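You operate a simulated robot arm through the tools that you are given. There is no shell and no other tool. Be economical: measure what you need, move in short steps, check, and stop when the job is done.

Carry out the task below with a simulated two-armed robot. There is one attempt and no reset: what you move stays moved.

## Task
Dry the LOT 25 tray at 4 m/min and 60 degrees, then put it on the third tray shelf.
Fine: lay it on the white belt, start the dryer and let it ride to the end bar; shelves count from the bottom; the main switch stays on.

The check looks at the end state, three seconds after you hand in, the way a careful person would. Anything else that was tipped, shoved, dropped, spilled or broken makes it a failure.

## Robot
Two 7-joint arms with two-finger parallel grippers on one trunk, on a base that drives. Base frame: it is fixed to the floor where the robot stands at the start and does not move with it; the origin is under the middle of the robot, x ahead of it, y to its left, z up. Units: cm, rad, N and s.
The left shoulder is at the start at [6, 14.3, 92.6], the right one opposite. With the tool pointing down near the work surface each hand reaches from about 30 to 74 cm from the robot's upright axis, wherever it stands, measured 20 degrees to its own side. Places, roughly: belt under the sliding cover [70, -110, 100]; cover latch [60, -90, 120]; dryer [130, -90, 100]; dryer cabinet latch [50, 50, 80]; dryer main switch [50, 10, 70]; dryer speed dial [40, -40, 90]; dryer vent clamp lever [60, -260, 110]; gate handwheel [50, -120, 100]; heat dial [40, -60, 90]; small tray [75, -250, 75]; third tray shelf [70, -210, 100]; top of the white belt [70, -50, 100]. Payload 1.57 kg a hand.
Tool frame (each hand has its own): the origin (TCP) lies between the finger pads and is the grasp point; the fingertips stand 3 cm ahead of it; z points along the fingers, y is the line along which they close. Largest opening 11 cm; finger width 2.4, thickness 1.2; the body of the gripper, 4.8 by 11.2 cm, starts 7.8 cm behind the TCP.
Orientation is that of the tool frame in the base frame, as a unit quaternion [x, y, z, w]. With the fingers straight down and closing along the base's y, the tool's x points along the base's -x, its y along +y and its z along -z.

## Interface
- The arms move only by the tool step_arm. It takes "left_moves", "right_moves" or both (then of equal length, played together; a hand with none holds still); each is one flat list of numbers, 7 for each row, row after row: the shift along the tool's x, y, z in cm, then the turn, a rotation vector about the tool's x, y, z in rad, then the opening, from 0 (shut) to 1 (fully open). In form: [x, y, z, wx, wy, wz, fingers, x, y, z, wx, wy, wz, fingers, ...]. A call has 1 to 10 rows; each row is the pose to reach, as a shift and turn from the pose commanded when the call began, along the tool's axes at that moment. A row lasts 0.2 s, in which the tool goes at most 5 cm and 0.15 rad; a call with a longer step from one row to the next is refused whole, and so is a gripper value outside its range. Where a pose cannot be reached the arm comes as near as it can. A force on the tool above 40 N (or 10 N above the force at the start of the call, whichever is more), or a blocked arm, ends the call early, and 0.2 s more pass. Each finger travels about 4.5 cm/s and halts on what it meets, pressing with about 23 N; the grip force reading is that of the motor and also rises with nothing between the fingers. The clock runs only during rows and for 0.2 s after the last one: add rows that repeat a pose to give the fingers time. The reply holds the time, the measured pose of the TCP, the force on the tool along the base axes, the opening and the grip force, in the units named above and with some noise, with the torque about the TCP (base axes, N m) and any sound that the robot's microphone picked up.
- Cameras (640 x 400 px; columns grow to the right, rows downward): "scene" is now at [3.56, -1.45, 153.59]; the picture's right is [-0.13, -0.99, -0.00], its down [-0.72, 0.09, -0.69] and it looks along [0.68, -0.09, -0.72] (base axes); focal length 257 px, centre (320, 200). "left" rides on the left gripper at [7, -1.6, -14.1] in its tool frame; the picture's right is [0.23, 0.97, 0.00], its down [-0.86, 0.20, -0.48] and it looks along [-0.47, 0.11, 0.88] (tool axes); focal length 222 px, centre (320, 200). "right" rides on the right gripper at [7, 1.6, -14.1] in its tool frame; the picture's right is [-0.23, 0.97, 0.00], its down [-0.85, -0.20, -0.48] and it looks along [-0.47, -0.11, 0.88] (tool axes); focal length 222 px, centre (320, 200). There is no depth. A picture from a camera that has moved, and an enlarged one, comes with that camera's place and axes in the base frame and with its lens. The place of the scene camera against the robot may be out by one fixed shift of up to 1.8 cm in any direction.
- snapshot(camera): a new picture of that camera. It takes no simulated time.
- raise_lower(by): slides the trunk up (or, below 0, down) by that many cm; the arms and the scene camera ride with it, the base frame stays. It gives what a move gives, with no picture.
- base_move(legs): drives the robot by 1 to 6 legs, each [ahead, left, turn to the left] in cm, cm and rad, along the robot's own axes; the way and the turn of a leg run together, so that a leg with both is an arc; at most 150 cm and 3.142 rad a leg. The arms and the cameras ride along, it lands a little off, and it stops where it bumps. It gives what a move gives.
- turn_head(pan, tilt): turns the head with the scene camera to pan (to the left, within 1.501 rad either way) and tilt (down, from -0.506 to 1.204), counted from straight ahead of the robot. It gives what a move gives.
- zoom(camera, box): a new picture of the part [left, top, right, bottom] of that camera's present view, enlarged. It takes no simulated time.
- job_done(): hands the job in; it is judged then, once.

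Work in short steps. Places have to be worked out from the pictures, the camera data and where the tool is seen: move nearer, look again, correct. Check each grasp and each placing, and mend what went wrong. You have 120 turns and 92 pictures in all, those below and enlarged ones among them. Open the grippers and draw the arms clear of the work before you hand the job in, unless the task says otherwise; then end with one line.

The tools are called after "Request:" by a JSON object that holds its "api" and its "payload". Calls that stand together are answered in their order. step_arm: Moves the arms, as the interface text tells. Its arguments: {"type":"object","properties":{"left_moves":{"type":"array","items":{"type":"number"}},"right_moves":{"type":"array","items":{"type":"number"}}},"required":[]} The other tools are called the same way: raise_lower (by) slides the trunk up or down; base_move (legs) drives the base; turn_head (pan, tilt) turns the head that bears the scene camera; snapshot (camera) takes a picture; zoom (camera, box) takes an enlarged picture of a part of a camera's view; job_done () hands the job in.

At the start:

```text
time: 0.0
left_tool_pos: [45.99, -3.53, 100.03]
left_orientation: [0.0, 1.0, 0.0, 0.0]
left_ft_force: [0.0, -0.2, 0.0]
left_moment: [0.0, -0.04, 0.0]
left_gripper_width: 11.02
left_grasp_force: 0.1
right_tool_pos: [33.79, -41.25, 99.96]
right_orientation: [0.0, 1.0, 0.001, 0.0]
right_ft_force: [0.0, -0.1, -0.2]
right_moment: [-0.01, 0.03, -0.02]
right_gripper_width: 11.03
right_grasp_force: 0.0
trunk travel left (down, up): [-52.5, 6.5]
robot x, y, heading: [-0.51, -0.06, -0.0]
head pan, tilt: [-0.126, 0.812]
```

scene: 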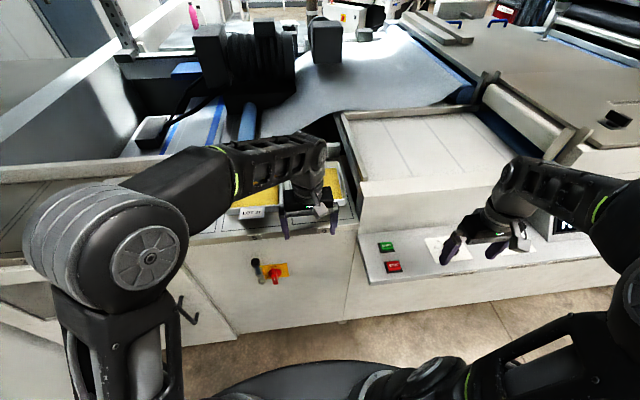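
right: 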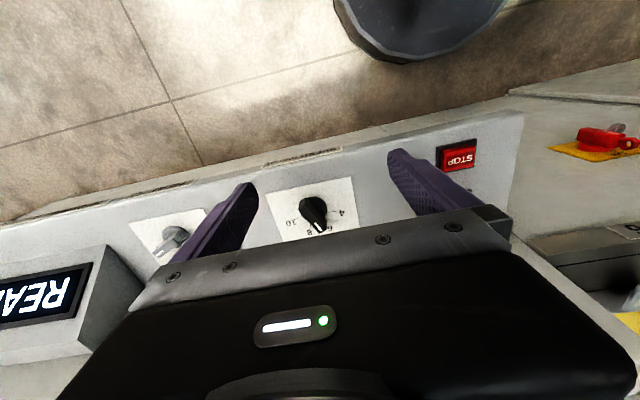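
left: 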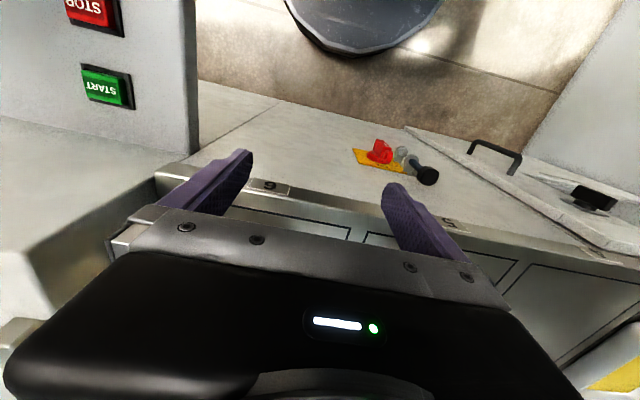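

The trays seem to lie under the left hand, the controls under the right hand. I look closer before moving.

Request:
{"api": "zoom", "payload": {"camera": "scene", "box": [200, 120, 400, 300]}}

Request:
{"api": "zoom", "payload": {"camera": "right", "box": [0, 120, 520, 380]}}

```text
2.22 times, centred on (300, 210) of scene
camera zoom: at [3.56, -1.45, 153.59], right [-0.13, -0.99, 0.0], down [-0.72, 0.09, -0.69], along [0.68, -0.09, -0.72], focal length 571 px, centre (364, 178)
```

zoom: 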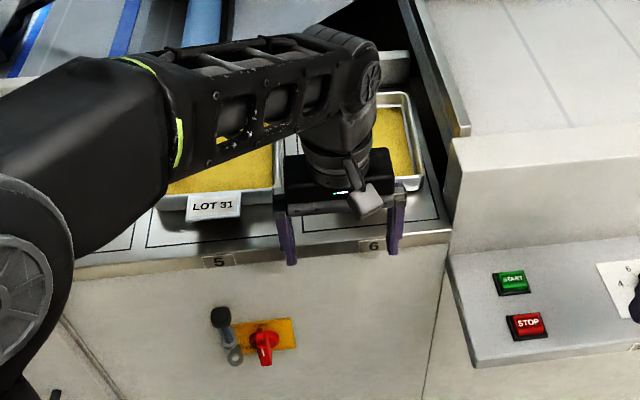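

```text
1.23 times, centred on (260, 250) of right
camera zoom: at [26.64, -39.66, 114.25], right [0.23, 0.97, 0.0], down [0.85, -0.2, 0.48], along [0.47, -0.11, -0.88], focal length 273 px, centre (394, 138)
```

zoom: 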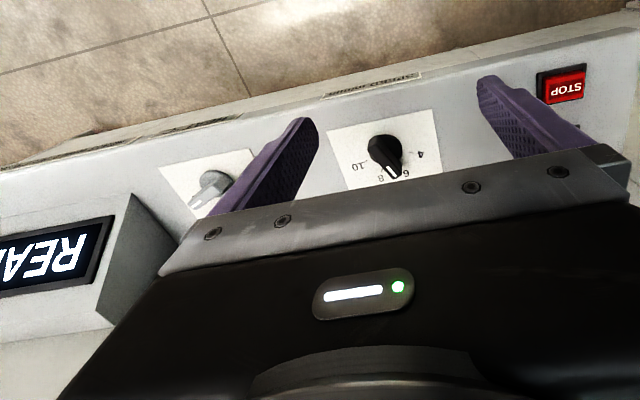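

The left arm hides the trays. I lift the left hand and back it, and look around with the head.

Request:
{"api": "step_arm", "payload": {"left_moves": [4, 0, -3, 0, 0, 0, 1, 8, 0, -6, 0, 0, 0, 1, 12, 0, -8, 0, 0, 0, 1, 14, 0, -10, 0, 0, 0, 1], "right_moves": [2, 0, -3, 0, 0, 0, 1, 2, 0, -6, 0, 0, 0, 1, 3, 0, -10, 0, 0, 0, 1, 3, 0, -12, 0, 0, 0, 1]}}

Request:
{"api": "turn_head", "payload": {"pan": 0.3, "tilt": 0.7}}

Request:
{"api": "snapshot", "payload": {"camera": "scene"}}

Request:
{"api": "turn_head", "payload": {"pan": -0.9, "tilt": 0.5}}

Request:
{"api": "snapshot", "payload": {"camera": "scene"}}

Request:
{"api": "snapshot", "payload": {"camera": "right"}}

```text
time: 1.0
left_tool_pos: [31.98, -3.5, 109.97]
left_orientation: [-0.001, 1.0, 0.0, 0.0]
left_ft_force: [0.3, -0.2, 0.6]
left_moment: [-0.01, 0.01, -0.04]
left_gripper_width: 11.03
left_grasp_force: 0.1
right_tool_pos: [30.59, -41.14, 112.07]
right_orientation: [0.0, 1.0, 0.0, 0.0]
right_ft_force: [0.0, 0.2, 0.0]
right_moment: [-0.02, 0.02, 0.0]
right_gripper_width: 11.03
right_grasp_force: 0.1
trunk travel left (down, up): [-52.5, 6.5]
robot x, y, heading: [0.17, 0.06, -0.001]
head pan, tilt: [-0.126, 0.812]
```

```text
time: 1.9
left_tool_pos: [32.06, -3.51, 109.91]
left_orientation: [0.0, 1.0, 0.0, 0.0]
left_ft_force: [0.2, -0.3, -0.5]
left_moment: [0.01, -0.02, -0.02]
left_gripper_width: 10.97
left_grasp_force: 0.1
right_tool_pos: [30.57, -41.28, 111.96]
right_orientation: [0.0, 1.0, 0.0, 0.0]
right_ft_force: [-0.4, -0.9, -0.5]
right_moment: [0.02, 0.0, 0.04]
right_gripper_width: 11.0
right_grasp_force: 0.1
trunk travel left (down, up): [-52.5, 6.5]
robot x, y, heading: [0.02, -0.25, -0.003]
head pan, tilt: [0.3, 0.7]
```

```text
86 pictures are left
camera scene: at [3.72, 2.06, 154.5], right [0.29, -0.96, 0.0], down [-0.62, -0.19, -0.76], along [0.73, 0.23, -0.64], focal length 257 px, centre (320, 200)
```

scene: 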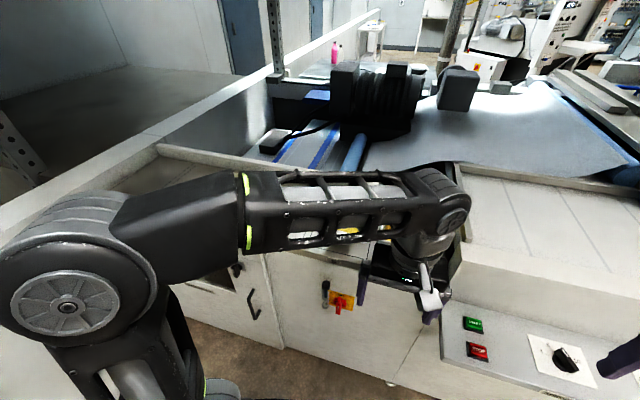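

```text
time: 3.3
left_tool_pos: [31.96, -3.53, 109.95]
left_orientation: [0.001, 1.0, 0.0, 0.0]
left_ft_force: [0.2, 0.2, 0.7]
left_moment: [0.01, -0.03, 0.0]
left_gripper_width: 10.98
left_grasp_force: 0.0
right_tool_pos: [30.56, -41.1, 112.05]
right_orientation: [0.0, 1.0, 0.0, 0.0]
right_ft_force: [0.2, 0.0, 0.1]
right_moment: [0.0, 0.01, 0.01]
right_gripper_width: 11.01
right_grasp_force: 0.0
trunk travel left (down, up): [-52.5, 6.5]
robot x, y, heading: [-0.03, -0.05, 0.001]
head pan, tilt: [-0.901, 0.499]
```

```text
85 pictures are left
camera scene: at [1.26, -7.57, 156.28], right [-0.78, -0.62, 0.0], down [-0.3, 0.38, -0.88], along [0.55, -0.69, -0.48], focal length 257 px, centre (320, 200)
```

scene: 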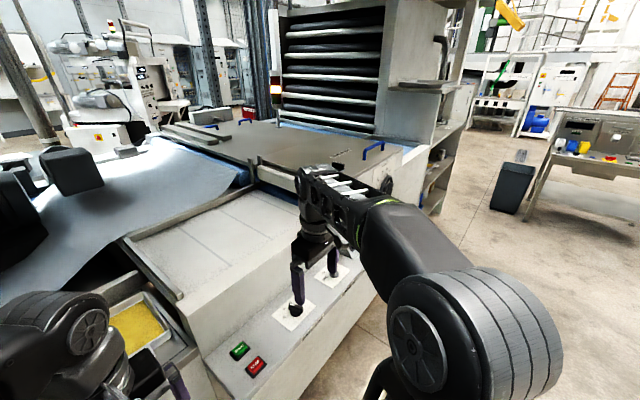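

```text
84 pictures are left
camera right: at [23.57, -39.6, 126.28], right [0.23, 0.97, 0.0], down [0.85, -0.2, 0.48], along [0.47, -0.11, -0.88], focal length 222 px, centre (320, 200)
```

right: 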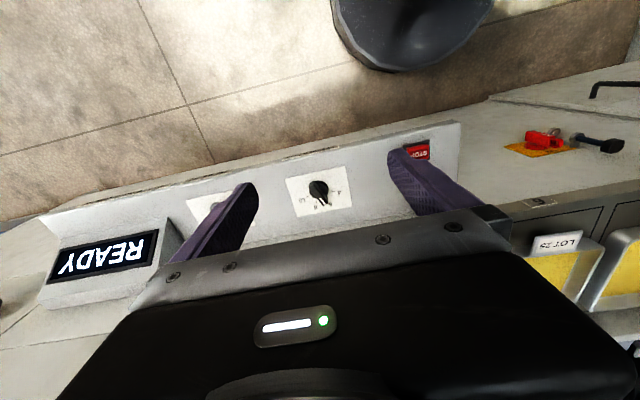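

Display says READY. The station-6 tray looks like LOT 25/26; I zoom to read it and look at the belt area straight on.

Request:
{"api": "zoom", "payload": {"camera": "right", "box": [500, 180, 640, 300]}}

Request:
{"api": "turn_head", "payload": {"pan": -1.2, "tilt": 0.45}}

Request:
{"api": "zoom", "payload": {"camera": "scene", "box": [0, 0, 400, 250]}}

```text
3.33 times, centred on (570, 240) of right
camera zoom: at [23.57, -39.6, 126.28], right [0.23, 0.97, 0.0], down [0.85, -0.2, 0.48], along [0.47, -0.11, -0.88], focal length 740 px, centre (-513, 67)
```

zoom: 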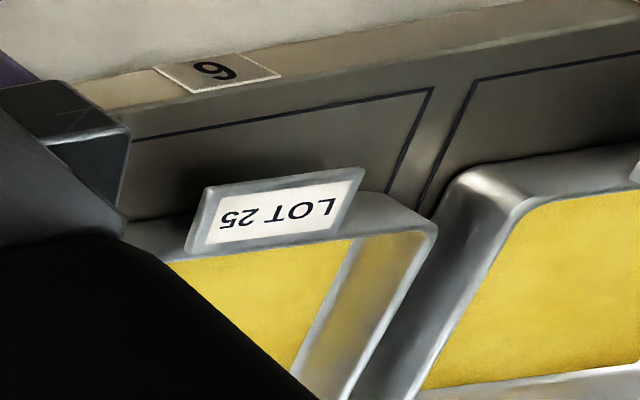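

```text
time: 4.1
left_tool_pos: [32.0, -3.61, 109.97]
left_orientation: [0.001, 1.0, -0.001, 0.0]
left_ft_force: [-0.1, -0.4, -0.3]
left_moment: [0.01, -0.02, 0.02]
left_gripper_width: 11.02
left_grasp_force: 0.1
right_tool_pos: [30.58, -41.17, 111.99]
right_orientation: [0.0, 1.0, 0.0, 0.001]
right_ft_force: [1.2, -0.4, 1.2]
right_moment: [-0.01, 0.0, 0.02]
right_gripper_width: 10.99
right_grasp_force: 0.0
trunk travel left (down, up): [-52.5, 6.5]
robot x, y, heading: [-0.3, 0.08, -0.003]
head pan, tilt: [-1.201, 0.45]
```

```text
1.60 times, centred on (200, 125) of scene
camera zoom: at [-1.06, -9.01, 156.72], right [-0.93, -0.36, 0.0], down [-0.16, 0.41, -0.9], along [0.33, -0.84, -0.44], focal length 411 px, centre (512, 320)
```

zoom: 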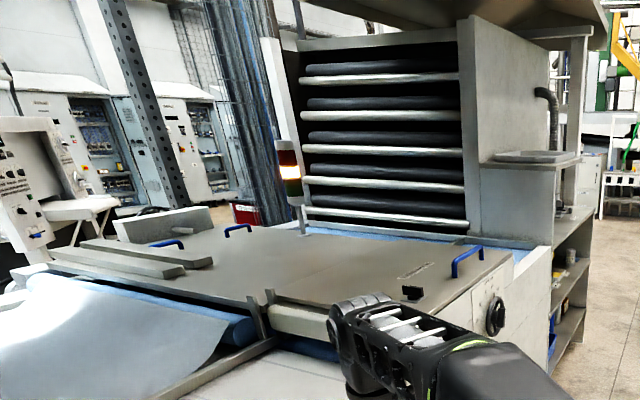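

The tray at station 6 is LOT 25. Now I want a view of the cover/gate and shelves; I tuck the right hand a bit back and drive to the right.

Request:
{"api": "step_arm", "payload": {"right_moves": [4, 0, -4, 0, 0, 0, 1, 8, 3, -8, 0, 0, 0, 1, 12, 6, -10, 0, 0, 0, 1]}}

Request:
{"api": "base_move", "payload": {"legs": [[-10, 0, 0], [0, -90, 0]]}}

Request:
{"api": "turn_head", "payload": {"pan": 0.1, "tilt": 0.6}}

Request:
{"api": "snapshot", "payload": {"camera": "scene"}}

Request:
{"api": "turn_head", "payload": {"pan": -0.8, "tilt": 0.5}}

Request:
{"api": "snapshot", "payload": {"camera": "scene"}}

```text
refused: row 1 steps farther than a row can; nothing moved
```

```text
time: 9.6
left_tool_pos: [21.58, -94.09, 110.06]
left_orientation: [0.002, 1.0, -0.001, 0.0]
left_ft_force: [-0.3, -0.2, 0.3]
left_moment: [0.01, -0.02, -0.01]
left_gripper_width: 11.0
left_grasp_force: 0.1
right_tool_pos: [20.1, -131.75, 111.94]
right_orientation: [0.002, 1.0, 0.0, 0.001]
right_ft_force: [-0.4, 0.1, -0.4]
right_moment: [-0.01, 0.0, 0.02]
right_gripper_width: 10.97
right_grasp_force: 0.0
trunk travel left (down, up): [-52.5, 6.5]
robot x, y, heading: [-10.13, -90.22, 0.001]
head pan, tilt: [-1.201, 0.45]
```

```text
time: 11.1
left_tool_pos: [21.67, -94.09, 110.0]
left_orientation: [0.002, 1.0, 0.0, 0.0]
left_ft_force: [-0.3, -0.4, -0.1]
left_moment: [-0.01, 0.01, 0.0]
left_gripper_width: 10.99
left_grasp_force: 0.0
right_tool_pos: [20.1, -131.84, 112.02]
right_orientation: [0.002, 1.0, 0.0, 0.0]
right_ft_force: [0.3, 0.0, -0.8]
right_moment: [-0.02, -0.01, 0.02]
right_gripper_width: 10.98
right_grasp_force: 0.0
trunk travel left (down, up): [-52.5, 6.5]
robot x, y, heading: [-10.24, -90.58, -0.003]
head pan, tilt: [0.099, 0.6]
```

```text
81 pictures are left
camera scene: at [-5.86, -90.08, 155.37], right [0.1, -1.0, 0.0], down [-0.56, -0.05, -0.83], along [0.82, 0.08, -0.56], focal length 257 px, centre (320, 200)
```

scene: 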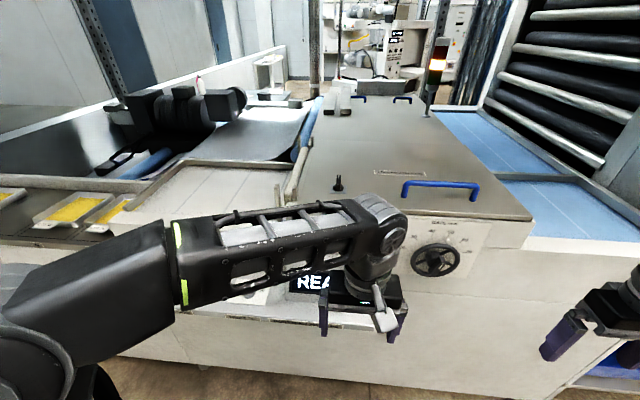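

```text
time: 12.3
left_tool_pos: [21.52, -94.04, 110.03]
left_orientation: [0.002, 1.0, -0.001, 0.0]
left_ft_force: [0.6, -0.4, 0.0]
left_moment: [-0.02, 0.0, 0.0]
left_gripper_width: 11.01
left_grasp_force: 0.2
right_tool_pos: [20.16, -131.78, 112.04]
right_orientation: [0.001, 1.0, 0.0, 0.0]
right_ft_force: [-0.9, 0.4, -0.3]
right_moment: [0.0, -0.02, 0.0]
right_gripper_width: 10.98
right_grasp_force: 0.0
trunk travel left (down, up): [-52.5, 6.5]
robot x, y, heading: [-10.36, -90.55, -0.003]
head pan, tilt: [-0.799, 0.499]
```

```text
80 pictures are left
camera scene: at [-8.34, -97.46, 156.28], right [-0.72, -0.7, 0.0], down [-0.33, 0.34, -0.88], along [0.61, -0.63, -0.48], focal length 257 px, centre (320, 200)
```

scene: 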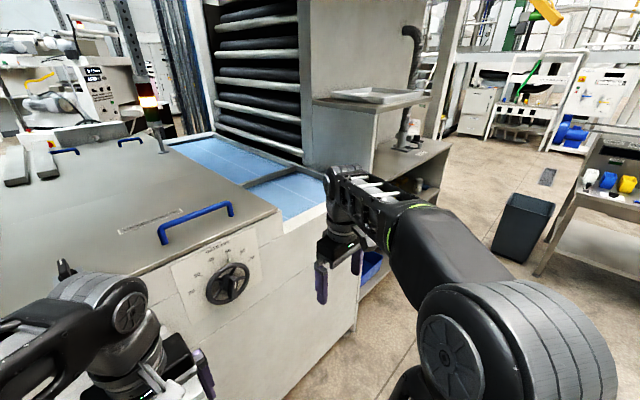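

Zooming on the handwheel scale and the cover text.

Request:
{"api": "zoom", "payload": {"camera": "scene", "box": [90, 190, 290, 315]}}

Request:
{"api": "zoom", "payload": {"camera": "scene", "box": [160, 100, 480, 300]}}

```text
3.20 times, centred on (190, 252) of scene
camera zoom: at [-8.34, -97.46, 156.28], right [-0.72, -0.7, 0.0], down [-0.33, 0.34, -0.88], along [0.61, -0.63, -0.48], focal length 823 px, centre (736, 32)
```

zoom: 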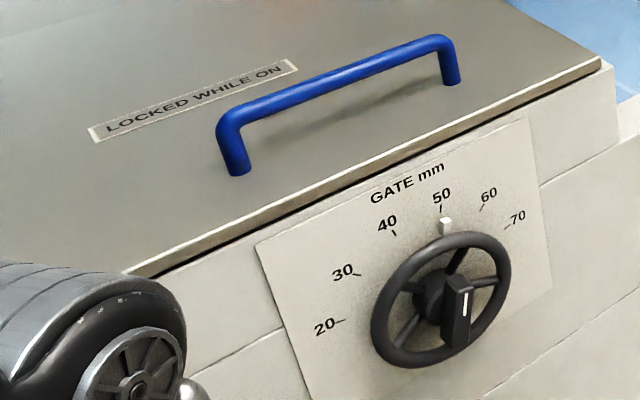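

```text
2.00 times, centred on (320, 200) of scene
camera zoom: at [-8.34, -97.46, 156.28], right [-0.72, -0.7, 0.0], down [-0.33, 0.34, -0.88], along [0.61, -0.63, -0.48], focal length 514 px, centre (320, 200)
```

zoom: 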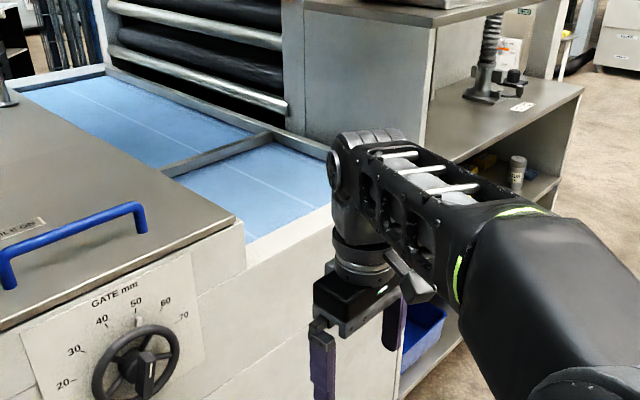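

Gate reads about 50 mm. I drive further right to view the tray shelves.

Request:
{"api": "base_move", "payload": {"legs": [[-10, 0, 0], [0, -85, 0]]}}

Request:
{"api": "turn_head", "payload": {"pan": 0.1, "tilt": 0.55}}

Request:
{"api": "snapshot", "payload": {"camera": "scene"}}

Request:
{"api": "turn_head", "payload": {"pan": -0.6, "tilt": 0.55}}

Request:
{"api": "snapshot", "payload": {"camera": "scene"}}

```text
time: 17.5
left_tool_pos: [11.43, -179.16, 109.93]
left_orientation: [0.002, 1.0, 0.001, 0.0]
left_ft_force: [0.1, 0.4, -0.3]
left_moment: [0.02, 0.0, 0.04]
left_gripper_width: 10.95
left_grasp_force: 0.0
right_tool_pos: [9.77, -216.99, 112.11]
right_orientation: [0.002, 1.0, 0.001, -0.001]
right_ft_force: [-0.1, -0.4, -0.3]
right_moment: [0.01, -0.01, 0.01]
right_gripper_width: 10.98
right_grasp_force: 0.1
trunk travel left (down, up): [-52.5, 6.5]
robot x, y, heading: [-20.42, -175.33, -0.001]
head pan, tilt: [-0.799, 0.499]
```

```text
time: 18.7
left_tool_pos: [11.35, -179.16, 109.97]
left_orientation: [0.003, 1.0, 0.0, 0.001]
left_ft_force: [0.1, -0.5, 0.6]
left_moment: [0.07, 0.0, 0.0]
left_gripper_width: 11.0
left_grasp_force: 0.0
right_tool_pos: [9.75, -216.7, 112.03]
right_orientation: [0.003, 1.0, 0.0, 0.0]
right_ft_force: [0.1, 0.0, -0.1]
right_moment: [-0.02, -0.03, 0.01]
right_gripper_width: 11.01
right_grasp_force: 0.1
trunk travel left (down, up): [-52.5, 6.5]
robot x, y, heading: [-20.48, -175.43, -0.001]
head pan, tilt: [0.099, 0.55]
```

```text
77 pictures are left
camera scene: at [-16.05, -174.99, 155.82], right [0.09, -1.0, 0.0], down [-0.52, -0.05, -0.85], along [0.85, 0.08, -0.52], focal length 257 px, centre (320, 200)
```

scene: 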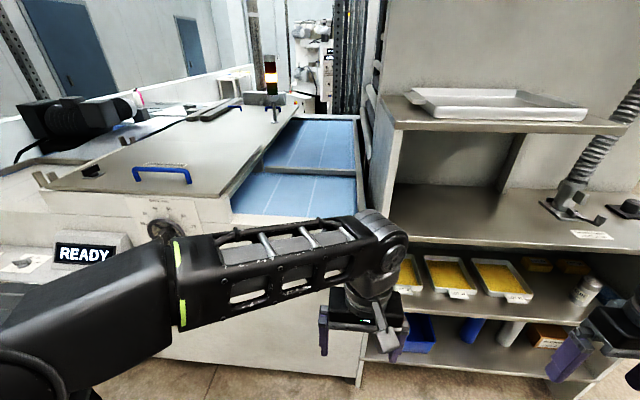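

```text
time: 19.8
left_tool_pos: [11.39, -179.14, 109.93]
left_orientation: [0.003, 1.0, 0.001, 0.0]
left_ft_force: [-0.8, -0.2, -0.2]
left_moment: [-0.01, 0.02, -0.01]
left_gripper_width: 10.97
left_grasp_force: 0.0
right_tool_pos: [9.67, -216.81, 112.05]
right_orientation: [0.002, 1.0, 0.0, -0.001]
right_ft_force: [0.1, 0.6, -0.2]
right_moment: [0.0, -0.02, 0.01]
right_gripper_width: 10.99
right_grasp_force: 0.1
trunk travel left (down, up): [-52.5, 6.5]
robot x, y, heading: [-20.63, -175.36, -0.004]
head pan, tilt: [-0.6, 0.55]
```

```text
76 pictures are left
camera scene: at [-17.61, -180.93, 155.82], right [-0.57, -0.82, 0.0], down [-0.43, 0.3, -0.85], along [0.7, -0.49, -0.52], focal length 257 px, centre (320, 200)
```

scene: 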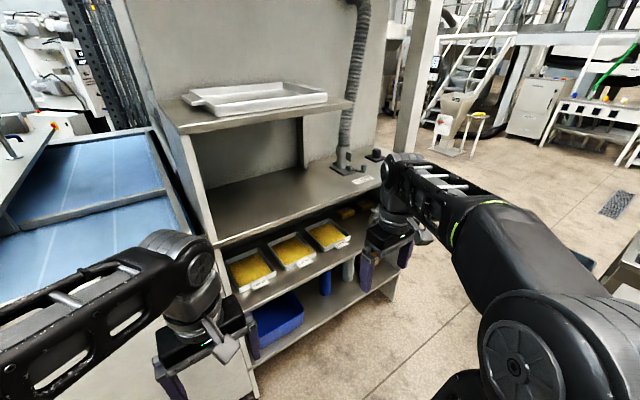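

Shelf levels: blue bin (1), small trays (2), empty bench level z≈100 (3), white tray (4). I zoom on the vent clamp label and the shelf area.

Request:
{"api": "zoom", "payload": {"camera": "scene", "box": [300, 120, 420, 195]}}

Request:
{"api": "zoom", "payload": {"camera": "scene", "box": [180, 80, 400, 300]}}

```text
5.33 times, centred on (360, 158) of scene
camera zoom: at [-17.61, -180.93, 155.82], right [-0.57, -0.82, 0.0], down [-0.43, 0.3, -0.85], along [0.7, -0.49, -0.52], focal length 1371 px, centre (107, 427)
```

zoom: 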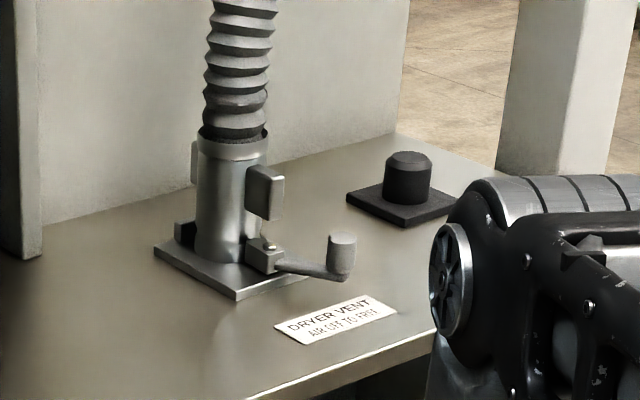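

```text
1.82 times, centred on (290, 190) of scene
camera zoom: at [-17.61, -180.93, 155.82], right [-0.57, -0.82, 0.0], down [-0.43, 0.3, -0.85], along [0.7, -0.49, -0.52], focal length 467 px, centre (374, 218)
```

zoom: 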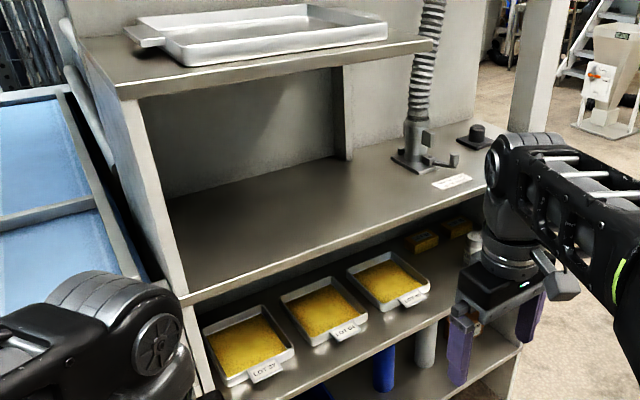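

The layout is clear. I drive back to stand before the controls and tray station.

Request:
{"api": "base_move", "payload": {"legs": [[0, 155, 0]]}}

Request:
{"api": "turn_head", "payload": {"pan": 0.0, "tilt": 0.8}}

Request:
{"api": "snapshot", "payload": {"camera": "scene"}}

```text
refused: 155 is not a number from -150 to 150
```

```text
time: 20.8
left_tool_pos: [11.31, -179.11, 110.05]
left_orientation: [0.003, 1.0, 0.0, -0.001]
left_ft_force: [-0.5, 0.0, 0.2]
left_moment: [0.01, -0.01, 0.0]
left_gripper_width: 11.0
left_grasp_force: 0.1
right_tool_pos: [9.74, -216.69, 112.06]
right_orientation: [0.002, 1.0, -0.001, 0.0]
right_ft_force: [-1.0, -0.5, -0.5]
right_moment: [0.03, 0.0, -0.01]
right_gripper_width: 10.98
right_grasp_force: 0.1
trunk travel left (down, up): [-52.5, 6.5]
robot x, y, heading: [-20.32, -175.51, -0.007]
head pan, tilt: [0.0, 0.799]
```

```text
73 pictures are left
camera scene: at [-16.93, -175.87, 153.68], right [-0.01, -1.0, 0.0], down [-0.72, 0.0, -0.7], along [0.7, 0.0, -0.72], focal length 257 px, centre (320, 200)
```

scene: 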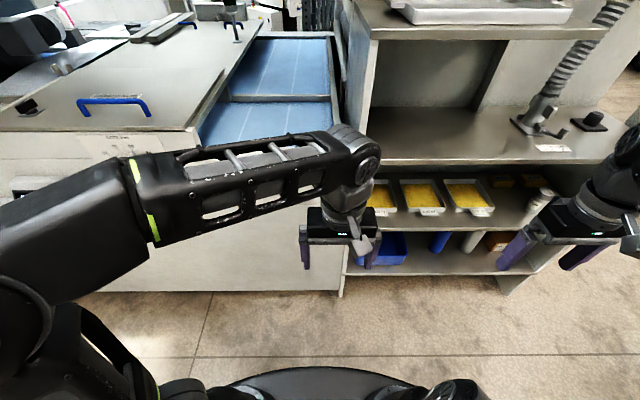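

Noted the blue outfeed lane. Leg limit is 150; I go back in two legs.

Request:
{"api": "base_move", "payload": {"legs": [[0, 150, 0.006], [14, 0, 0]]}}

Request:
{"api": "snapshot", "payload": {"camera": "scene"}}

Request:
{"api": "snapshot", "payload": {"camera": "left"}}

Request:
{"api": "snapshot", "payload": {"camera": "right"}}

```text
time: 29.2
left_tool_pos: [26.37, -28.91, 109.94]
left_orientation: [0.004, 1.0, 0.001, 0.0]
left_ft_force: [0.5, 0.0, -0.2]
left_moment: [0.0, 0.06, -0.01]
left_gripper_width: 10.98
left_grasp_force: 0.1
right_tool_pos: [24.68, -66.45, 112.01]
right_orientation: [0.003, 1.0, 0.0, 0.0]
right_ft_force: [1.0, -0.2, 0.8]
right_moment: [0.01, 0.04, 0.0]
right_gripper_width: 11.0
right_grasp_force: 0.1
trunk travel left (down, up): [-52.5, 6.5]
robot x, y, heading: [-5.43, -25.24, -0.005]
head pan, tilt: [0.0, 0.799]
```

```text
72 pictures are left
camera scene: at [-1.82, -25.6, 153.67], right [-0.01, -1.0, 0.0], down [-0.72, 0.01, -0.7], along [0.7, 0.0, -0.72], focal length 257 px, centre (320, 200)
```

scene: 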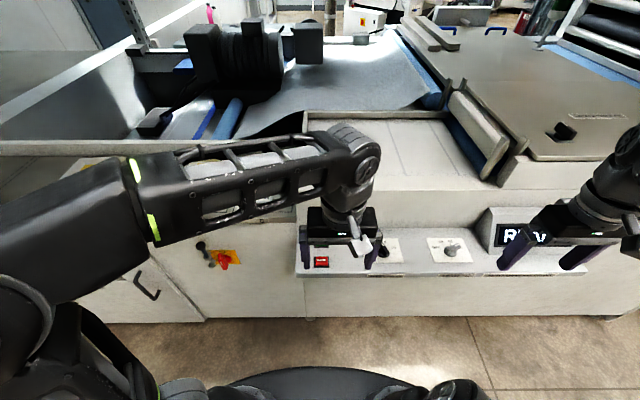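

```text
71 pictures are left
camera left: at [19.33, -30.4, 124.16], right [-0.22, 0.98, 0.0], down [0.86, 0.19, 0.48], along [0.47, 0.11, -0.88], focal length 222 px, centre (320, 200)
```

left: 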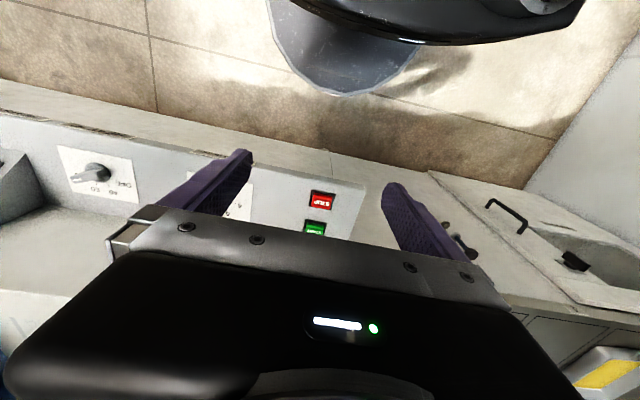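

```text
70 pictures are left
camera right: at [17.77, -64.88, 126.26], right [0.23, 0.97, 0.0], down [0.85, -0.21, 0.48], along [0.46, -0.11, -0.88], focal length 222 px, centre (320, 200)
```

right: 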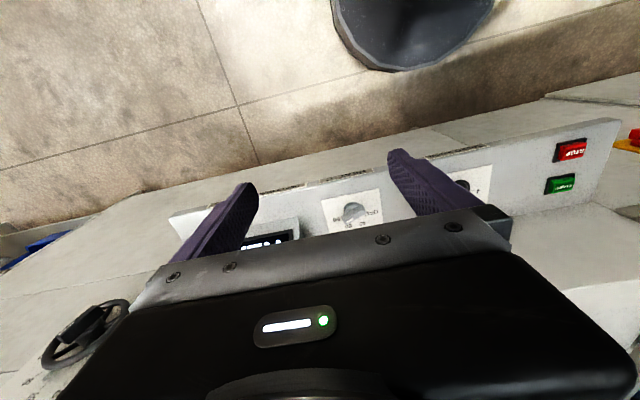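

I shift the left hand to the left to clear the view of the dials and then zoom on panel.

Request:
{"api": "step_arm", "payload": {"left_moves": [0, 4, -2, 0, 0, 0, 1, 0, 8, -4, 0, 0, 0, 1, 0, 12, -5, 0, 0, 0, 1, 0, 16, -5, 0, 0, 0, 1, 0, 20, -5, 0, 0, 0, 1, 0, 25, -5, 0, 0, 0, 1]}}

Request:
{"api": "zoom", "payload": {"camera": "scene", "box": [290, 220, 490, 290]}}

Request:
{"api": "snapshot", "payload": {"camera": "left"}}

```text
time: 30.8
left_tool_pos: [23.51, -17.98, 116.49]
left_orientation: [0.26, 0.959, -0.073, 0.082]
left_ft_force: [0.2, -0.2, -0.8]
left_moment: [0.04, 0.02, -0.01]
left_gripper_width: 11.01
left_grasp_force: 0.2
left hand out of reach, approached as far as the arm can: row 1, 2, 3, 4, 5, 6
right_tool_pos: [24.64, -66.68, 111.97]
right_orientation: [0.003, 1.0, 0.0, 0.001]
right_ft_force: [0.3, 0.1, -0.4]
right_moment: [0.03, -0.01, 0.0]
right_gripper_width: 11.0
right_grasp_force: 0.2
trunk travel left (down, up): [-52.5, 6.5]
robot x, y, heading: [-5.94, -25.4, -0.008]
head pan, tilt: [0.0, 0.799]
stopped in row 6 (left hand): the arm was blocked; the commanded pose is now the measured one
```

```text
3.20 times, centred on (390, 255) of scene
camera zoom: at [-1.92, -25.78, 153.68], right [-0.01, -1.0, 0.0], down [-0.72, 0.01, -0.7], along [0.7, 0.0, -0.72], focal length 823 px, centre (96, 24)
```

zoom: 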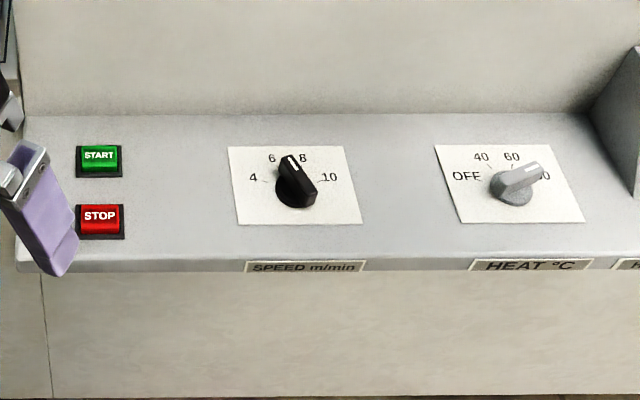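

```text
68 pictures are left
camera left: at [15.06, -13.32, 129.2], right [0.3, 0.94, -0.14], down [0.77, -0.16, 0.61], along [0.56, -0.29, -0.78], focal length 222 px, centre (320, 200)
```

left: 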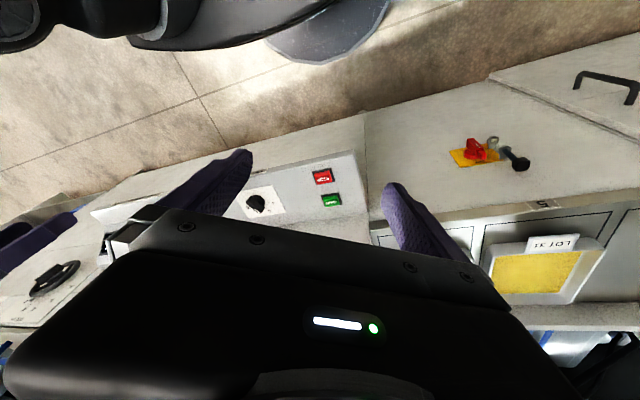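

Speed points ~7 and heat ~70–80. I bring the right hand over the heat dial for a close look.

Request:
{"api": "step_arm", "payload": {"right_moves": [-3, 1, 3, 0, 0, 0, 1, -6, 2, 6, 0, 0, 0, 1, -8, 2, 9, 0, 0, 0, 1]}}

Request:
{"api": "zoom", "payload": {"camera": "right", "box": [160, 100, 480, 300]}}

Request:
{"api": "zoom", "payload": {"camera": "scene", "box": [370, 220, 490, 290]}}

```text
time: 31.6
left_tool_pos: [23.65, -17.85, 116.5]
left_orientation: [0.259, 0.96, -0.073, 0.081]
left_ft_force: [0.5, -0.8, 0.1]
left_moment: [-0.01, 0.03, 0.05]
left_gripper_width: 11.03
left_grasp_force: 0.1
right_tool_pos: [32.75, -64.56, 103.09]
right_orientation: [0.004, 1.0, 0.001, 0.0]
right_ft_force: [1.3, -0.5, -0.3]
right_moment: [0.0, 0.04, 0.03]
right_gripper_width: 11.03
right_grasp_force: 0.0
trunk travel left (down, up): [-52.5, 6.5]
robot x, y, heading: [-5.69, -24.9, -0.006]
head pan, tilt: [0.0, 0.799]
```

```text
2.00 times, centred on (320, 200) of right
camera zoom: at [25.67, -62.94, 117.31], right [0.23, 0.97, 0.0], down [0.85, -0.21, 0.48], along [0.47, -0.11, -0.88], focal length 444 px, centre (320, 200)
```

zoom: 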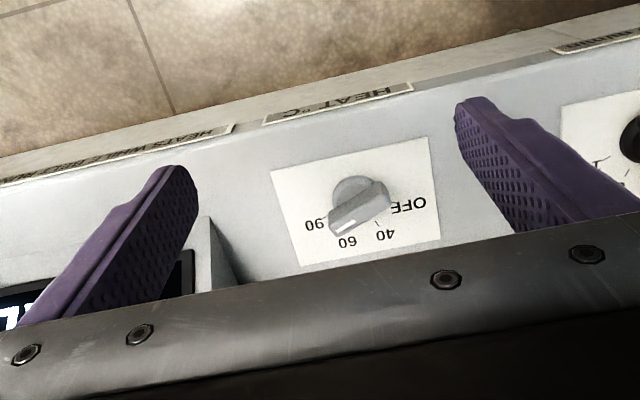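

```text
5.33 times, centred on (430, 255) of scene
camera zoom: at [-1.91, -25.68, 153.68], right [-0.01, -1.0, 0.0], down [-0.72, 0.01, -0.7], along [0.7, 0.0, -0.72], focal length 1371 px, centre (-267, -93)
```

zoom: 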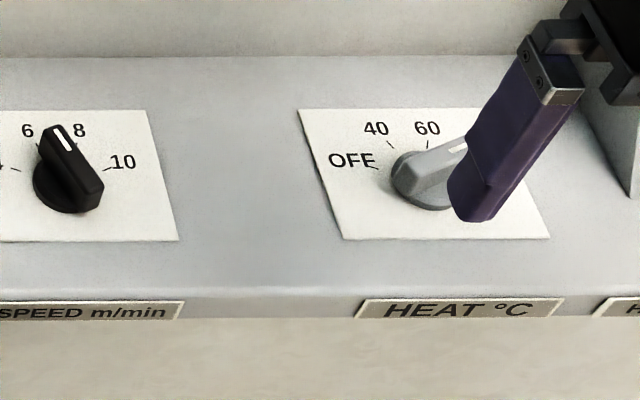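

Ticks fit ±22.5°/±67.5°; heat pointer is ~54° right of ahead, so it needs ~31° CCW to 60. I orient the right hand across the pointer bar above the dial.

Request:
{"api": "step_arm", "payload": {"right_moves": [-1, 0, 0, 0, 0, 0.14, 0.9, -2, 0, 0, 0, 0, 0.28, 0.8, -3, 0, 1, 0, 0, 0.42, 0.7, -4, 0, 1, 0, 0, 0.56, 0.6, -5, 0, 2, 0, 0, 0.7, 0.6, -6.5, 0.4, 3, 0, 0, 0.83, 0.6, -7.25, 0.46, 4, 0, 0, 0.94, 0.6]}}

Request:
{"api": "snapshot", "payload": {"camera": "right"}}

Request:
{"api": "zoom", "payload": {"camera": "scene", "box": [370, 210, 530, 290]}}

```text
time: 33.2
left_tool_pos: [23.61, -17.84, 116.44]
left_orientation: [0.26, 0.959, -0.073, 0.082]
left_ft_force: [0.5, 0.6, 0.0]
left_moment: [0.04, 0.0, 0.05]
left_gripper_width: 11.0
left_grasp_force: 0.1
right_tool_pos: [39.9, -64.19, 99.06]
right_orientation: [0.457, 0.889, 0.0, 0.0]
right_ft_force: [-0.1, 0.6, -0.3]
right_moment: [-0.01, 0.01, 0.0]
right_gripper_width: 6.6
right_grasp_force: 0.1
trunk travel left (down, up): [-52.5, 6.5]
robot x, y, heading: [-5.52, -25.17, -0.006]
head pan, tilt: [0.0, 0.799]
```

```text
65 pictures are left
camera right: at [37.13, -57.6, 113.3], right [0.92, 0.38, 0.0], down [0.34, -0.81, 0.48], along [0.18, -0.44, -0.88], focal length 222 px, centre (320, 200)
```

right: 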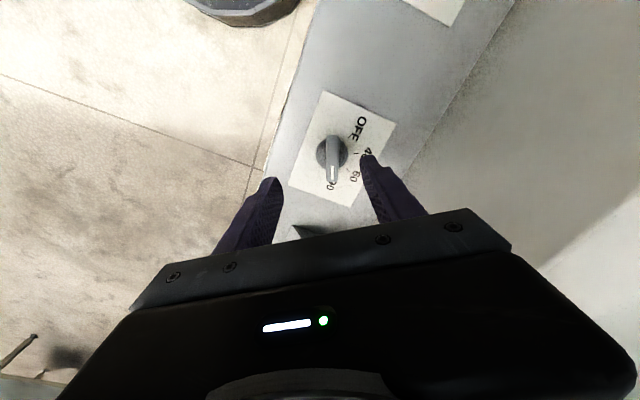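

```text
4.00 times, centred on (450, 250) of scene
camera zoom: at [-1.98, -25.61, 153.68], right [-0.01, -1.0, 0.0], down [-0.72, 0.01, -0.7], along [0.7, -0.01, -0.72], focal length 1028 px, centre (-200, 0)
```

zoom: 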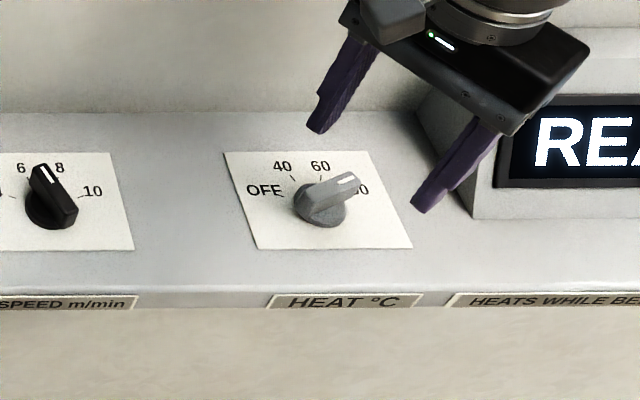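

The bar lines up with the fingers; the knob is ~1.1 cm toward the tool's +y. I shift and descend in steps with guard.

Request:
{"api": "step_arm", "payload": {"right_moves": [0, 1.1, 1, 0, 0, 0, 0.6, 0, 1.1, 3, 0, 0, 0, 0.6, 0, 1.1, 5, 0, 0, 0, 0.6, 0, 1.1, 6, 0, 0, 0, 0.6]}}

Request:
{"api": "snapshot", "payload": {"camera": "right"}}

Request:
{"api": "zoom", "payload": {"camera": "scene", "box": [370, 210, 530, 290]}}

```text
time: 34.2
left_tool_pos: [23.61, -17.78, 116.63]
left_orientation: [0.26, 0.96, -0.072, 0.081]
left_ft_force: [-0.1, -0.4, 0.0]
left_moment: [0.02, -0.02, 0.01]
left_gripper_width: 11.01
left_grasp_force: 0.1
right_tool_pos: [40.66, -63.54, 93.03]
right_orientation: [0.456, 0.89, 0.001, 0.001]
right_ft_force: [-0.3, 0.4, -0.3]
right_moment: [0.01, 0.03, 0.0]
right_gripper_width: 6.61
right_grasp_force: 0.0
trunk travel left (down, up): [-52.5, 6.5]
robot x, y, heading: [-5.9, -25.27, -0.009]
head pan, tilt: [0.0, 0.799]
```

```text
63 pictures are left
camera right: at [37.98, -56.98, 107.27], right [0.92, 0.38, 0.0], down [0.34, -0.81, 0.48], along [0.18, -0.44, -0.88], focal length 222 px, centre (320, 200)
```

right: 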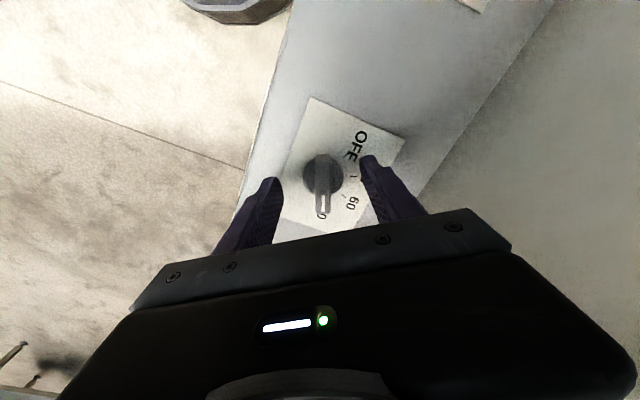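

```text
4.00 times, centred on (450, 250) of scene
camera zoom: at [-2.0, -25.6, 153.68], right [-0.01, -1.0, 0.0], down [-0.72, 0.01, -0.7], along [0.7, -0.01, -0.72], focal length 1028 px, centre (-200, 0)
```

zoom: 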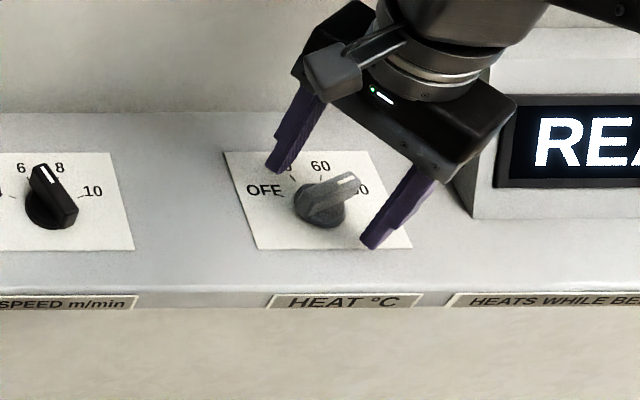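

Well centred. Descend slightly more, guarded, then close.

Request:
{"api": "step_arm", "payload": {"right_moves": [0, 0.1, 0.5, 0, 0, 0, 0.6, 0, 0.1, 0.8, 0, 0, 0, 0.45, 0, 0.1, 0.8, 0, 0, 0, 0.3, 0, 0.1, 0.8, 0, 0, 0, 0.15, 0, 0.1, 0.8, 0, 0, 0, 0, 0, 0.1, 0.8, 0, 0, 0, 0, 0, 0.1, 0.8, 0, 0, 0, 0]}}

Request:
{"api": "zoom", "payload": {"camera": "scene", "box": [370, 210, 530, 290]}}

```text
time: 35.8
left_tool_pos: [23.53, -17.8, 116.62]
left_orientation: [0.259, 0.96, -0.074, 0.082]
left_ft_force: [1.0, 0.2, -0.8]
left_moment: [-0.01, -0.02, -0.02]
left_gripper_width: 11.01
left_grasp_force: 0.0
right_tool_pos: [40.84, -63.51, 92.29]
right_orientation: [0.456, 0.89, 0.001, 0.0]
right_ft_force: [2.7, 1.2, -0.8]
right_moment: [0.07, -0.15, -0.03]
right_gripper_width: 3.53
right_grasp_force: 42.3
trunk travel left (down, up): [-52.5, 6.5]
robot x, y, heading: [-5.83, -25.42, -0.005]
head pan, tilt: [0.0, 0.799]
```

```text
4.00 times, centred on (450, 250) of scene
camera zoom: at [-1.99, -25.57, 153.68], right [-0.01, -1.0, 0.0], down [-0.72, 0.01, -0.7], along [0.7, -0.01, -0.72], focal length 1028 px, centre (-200, 0)
```

zoom: 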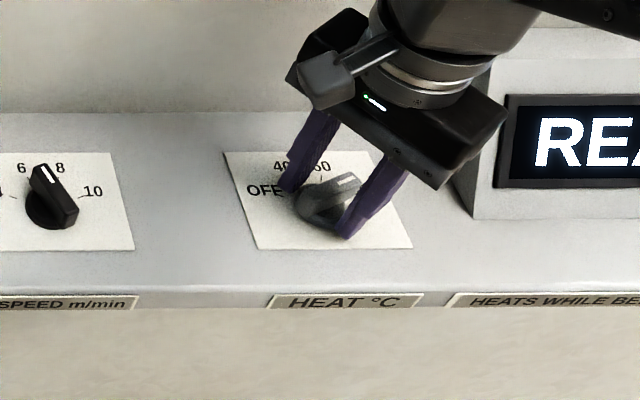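

Gripped at 3.5 cm (the disc). Twist CCW by 0.55 rad.

Request:
{"api": "step_arm", "payload": {"right_moves": [0, 0, 0, 0, 0, -0.1, 0, 0, 0, 0, 0, 0, -0.2, 0, 0, 0, 0, 0, 0, -0.3, 0, 0, 0, 0, 0, 0, -0.4, 0, 0, 0, 0, 0, 0, -0.5, 0, 0, 0, 0, 0, 0, -0.55, 0, 0, 0, 0, 0, 0, -0.55, 0]}}

Request:
{"api": "step_arm", "payload": {"right_moves": [0, 0, 0, 0, 0, 0, 0.3, 0, 0, 0, 0, 0, 0, 0.6, 0, 0, -3, 0, 0, 0, 0.6, 0, 0, -6, 0, 0, 0, 0.6, 0, 0, -9, 0, 0, 0, 0.6, 3, 0, -11, 0, 0, 0, 0.6]}}

Request:
{"api": "zoom", "payload": {"camera": "scene", "box": [370, 210, 530, 290]}}

Request:
{"api": "zoom", "payload": {"camera": "right", "box": [240, 100, 400, 260]}}

```text
time: 37.4
left_tool_pos: [23.42, -17.84, 116.58]
left_orientation: [0.259, 0.96, -0.073, 0.082]
left_ft_force: [-0.1, 0.0, 0.7]
left_moment: [0.04, 0.01, -0.01]
left_gripper_width: 11.0
left_grasp_force: 0.1
right_tool_pos: [40.68, -63.59, 92.32]
right_orientation: [0.198, 0.98, 0.0, 0.0]
right_ft_force: [-11.3, -8.9, 1.0]
right_moment: [-0.19, 0.7, -0.07]
right_gripper_width: 3.51
right_grasp_force: 42.2
trunk travel left (down, up): [-52.5, 6.5]
robot x, y, heading: [-5.57, -24.97, -0.011]
head pan, tilt: [0.0, 0.799]
```

```text
time: 38.8
left_tool_pos: [23.37, -17.8, 116.56]
left_orientation: [0.259, 0.959, -0.073, 0.083]
left_ft_force: [-0.3, -0.6, -0.2]
left_moment: [-0.03, -0.05, -0.02]
left_gripper_width: 11.02
left_grasp_force: 0.0
right_tool_pos: [37.97, -62.23, 103.18]
right_orientation: [0.198, 0.98, -0.001, 0.001]
right_ft_force: [0.6, 0.9, 0.3]
right_moment: [0.01, -0.01, 0.02]
right_gripper_width: 6.61
right_grasp_force: 0.0
trunk travel left (down, up): [-52.5, 6.5]
robot x, y, heading: [-5.86, -25.36, -0.006]
head pan, tilt: [0.0, 0.799]
```

```text
4.00 times, centred on (450, 250) of scene
camera zoom: at [-2.17, -25.56, 153.69], right [-0.01, -1.0, 0.0], down [-0.72, 0.0, -0.7], along [0.7, -0.01, -0.72], focal length 1028 px, centre (-200, 0)
```

zoom: 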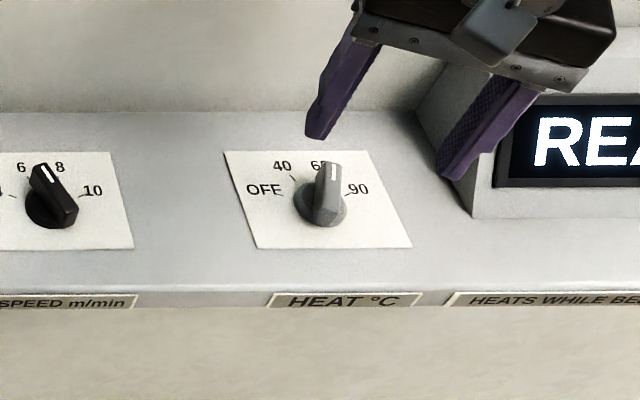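

```text
2.50 times, centred on (320, 180) of right
camera zoom: at [32.09, -58.14, 117.59], right [0.59, 0.81, 0.0], down [0.71, -0.51, 0.48], along [0.39, -0.28, -0.88], focal length 555 px, centre (320, 250)
```

zoom: 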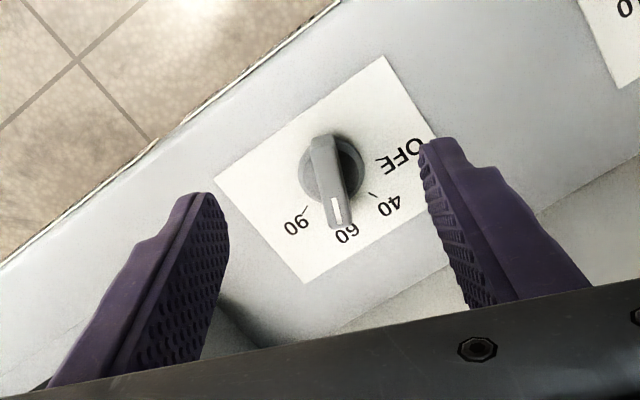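

Heat now points at 60 (≈23°). Next the speed dial near (40.9, −43.4): pointer ≈18° left of ahead. I move the right hand above it with matching yaw.

Request:
{"api": "step_arm", "payload": {"right_moves": [1, 3.5, 0, 0, 0, -0.14, 0.6, 2, 7.5, 0, 0, 0, -0.28, 0.6, 3, 11.5, 0, 0, 0, -0.42, 0.6, 4, 15, 1, 0, 0, -0.56, 0.6, 4.62, 18.54, 2, 0, 0, -0.7, 0.6, 4.62, 18.54, 4.2, 0, 0, -0.71, 0.6]}}

Request:
{"api": "zoom", "payload": {"camera": "right", "box": [220, 80, 420, 240]}}

Request:
{"api": "zoom", "payload": {"camera": "scene", "box": [310, 200, 470, 290]}}

```text
time: 40.2
left_tool_pos: [23.65, -17.82, 116.59]
left_orientation: [0.26, 0.959, -0.073, 0.081]
left_ft_force: [-0.6, 0.1, -0.4]
left_moment: [-0.02, 0.0, 0.02]
left_gripper_width: 11.0
left_grasp_force: 0.0
right_tool_pos: [41.23, -43.48, 99.02]
right_orientation: [-0.156, 0.988, 0.001, 0.0]
right_ft_force: [-0.4, -0.7, -0.8]
right_moment: [0.01, 0.03, 0.0]
right_gripper_width: 6.6
right_grasp_force: 0.2
trunk travel left (down, up): [-52.5, 6.5]
robot x, y, heading: [-5.82, -25.35, -0.007]
head pan, tilt: [0.0, 0.799]
```

```text
2.50 times, centred on (320, 160) of right
camera zoom: at [33.87, -44.09, 113.3], right [-0.09, 1.0, 0.0], down [0.87, 0.08, 0.48], along [0.48, 0.04, -0.88], focal length 555 px, centre (320, 300)
```

zoom: 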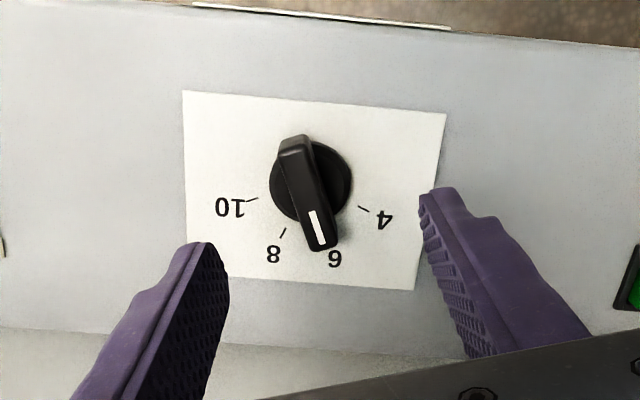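

```text
4.00 times, centred on (390, 245) of scene
camera zoom: at [-1.99, -25.64, 153.68], right [-0.01, -1.0, 0.0], down [-0.72, 0.01, -0.7], along [0.7, 0.0, -0.72], focal length 1028 px, centre (40, 20)
```

zoom: 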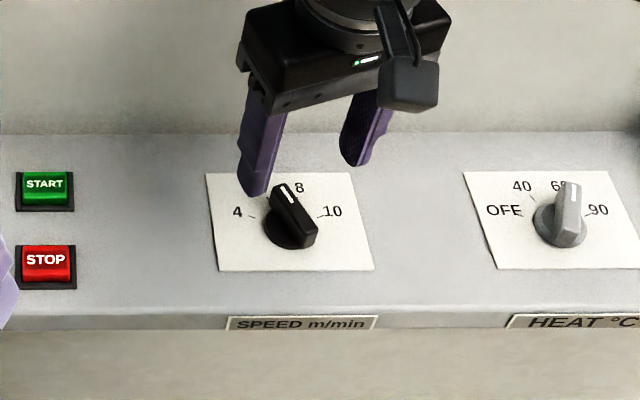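

Pointer is 20° left; needs ~47° CCW. Dial is centred within 0.5 cm. Descend and grip.

Request:
{"api": "step_arm", "payload": {"right_moves": [0, -0.5, 3, 0, 0, 0, 0.6, 0, -0.5, 5.5, 0, 0, 0, 0.6, 0, -0.5, 6.7, 0, 0, 0, 0.6, 0, -0.5, 6.7, 0, 0, 0, 0.4, 0, -0.5, 6.7, 0, 0, 0, 0.2, 0, -0.5, 6.7, 0, 0, 0, 0, 0, -0.5, 6.7, 0, 0, 0, 0, 0, -0.5, 6.7, 0, 0, 0, 0]}}

Request:
{"api": "zoom", "payload": {"camera": "scene", "box": [310, 200, 470, 290]}}

```text
time: 42.0
left_tool_pos: [23.65, -17.81, 116.52]
left_orientation: [0.26, 0.959, -0.074, 0.082]
left_ft_force: [-1.3, -0.3, -0.5]
left_moment: [0.0, -0.05, 0.02]
left_gripper_width: 11.0
left_grasp_force: 0.1
right_tool_pos: [41.13, -44.01, 92.33]
right_orientation: [-0.156, 0.988, 0.0, 0.001]
right_ft_force: [-1.1, -0.3, -3.0]
right_moment: [0.08, -0.14, 0.04]
right_gripper_width: 3.56
right_grasp_force: 40.6
trunk travel left (down, up): [-52.5, 6.5]
robot x, y, heading: [-6.23, -25.46, -0.005]
head pan, tilt: [0.0, 0.799]
```

```text
4.00 times, centred on (390, 245) of scene
camera zoom: at [-1.99, -25.61, 153.68], right [-0.01, -1.0, 0.0], down [-0.72, 0.01, -0.7], along [0.7, -0.01, -0.72], focal length 1028 px, centre (40, 20)
```

zoom: 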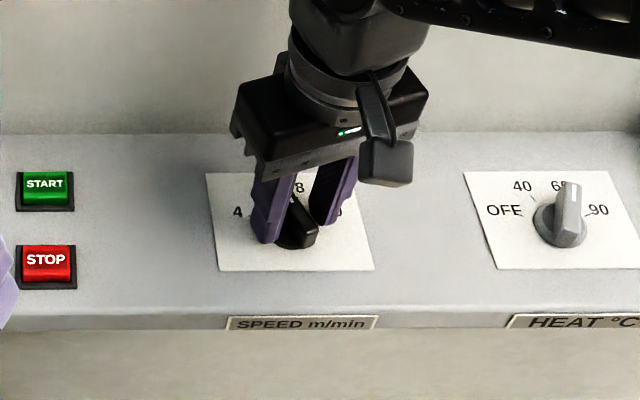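

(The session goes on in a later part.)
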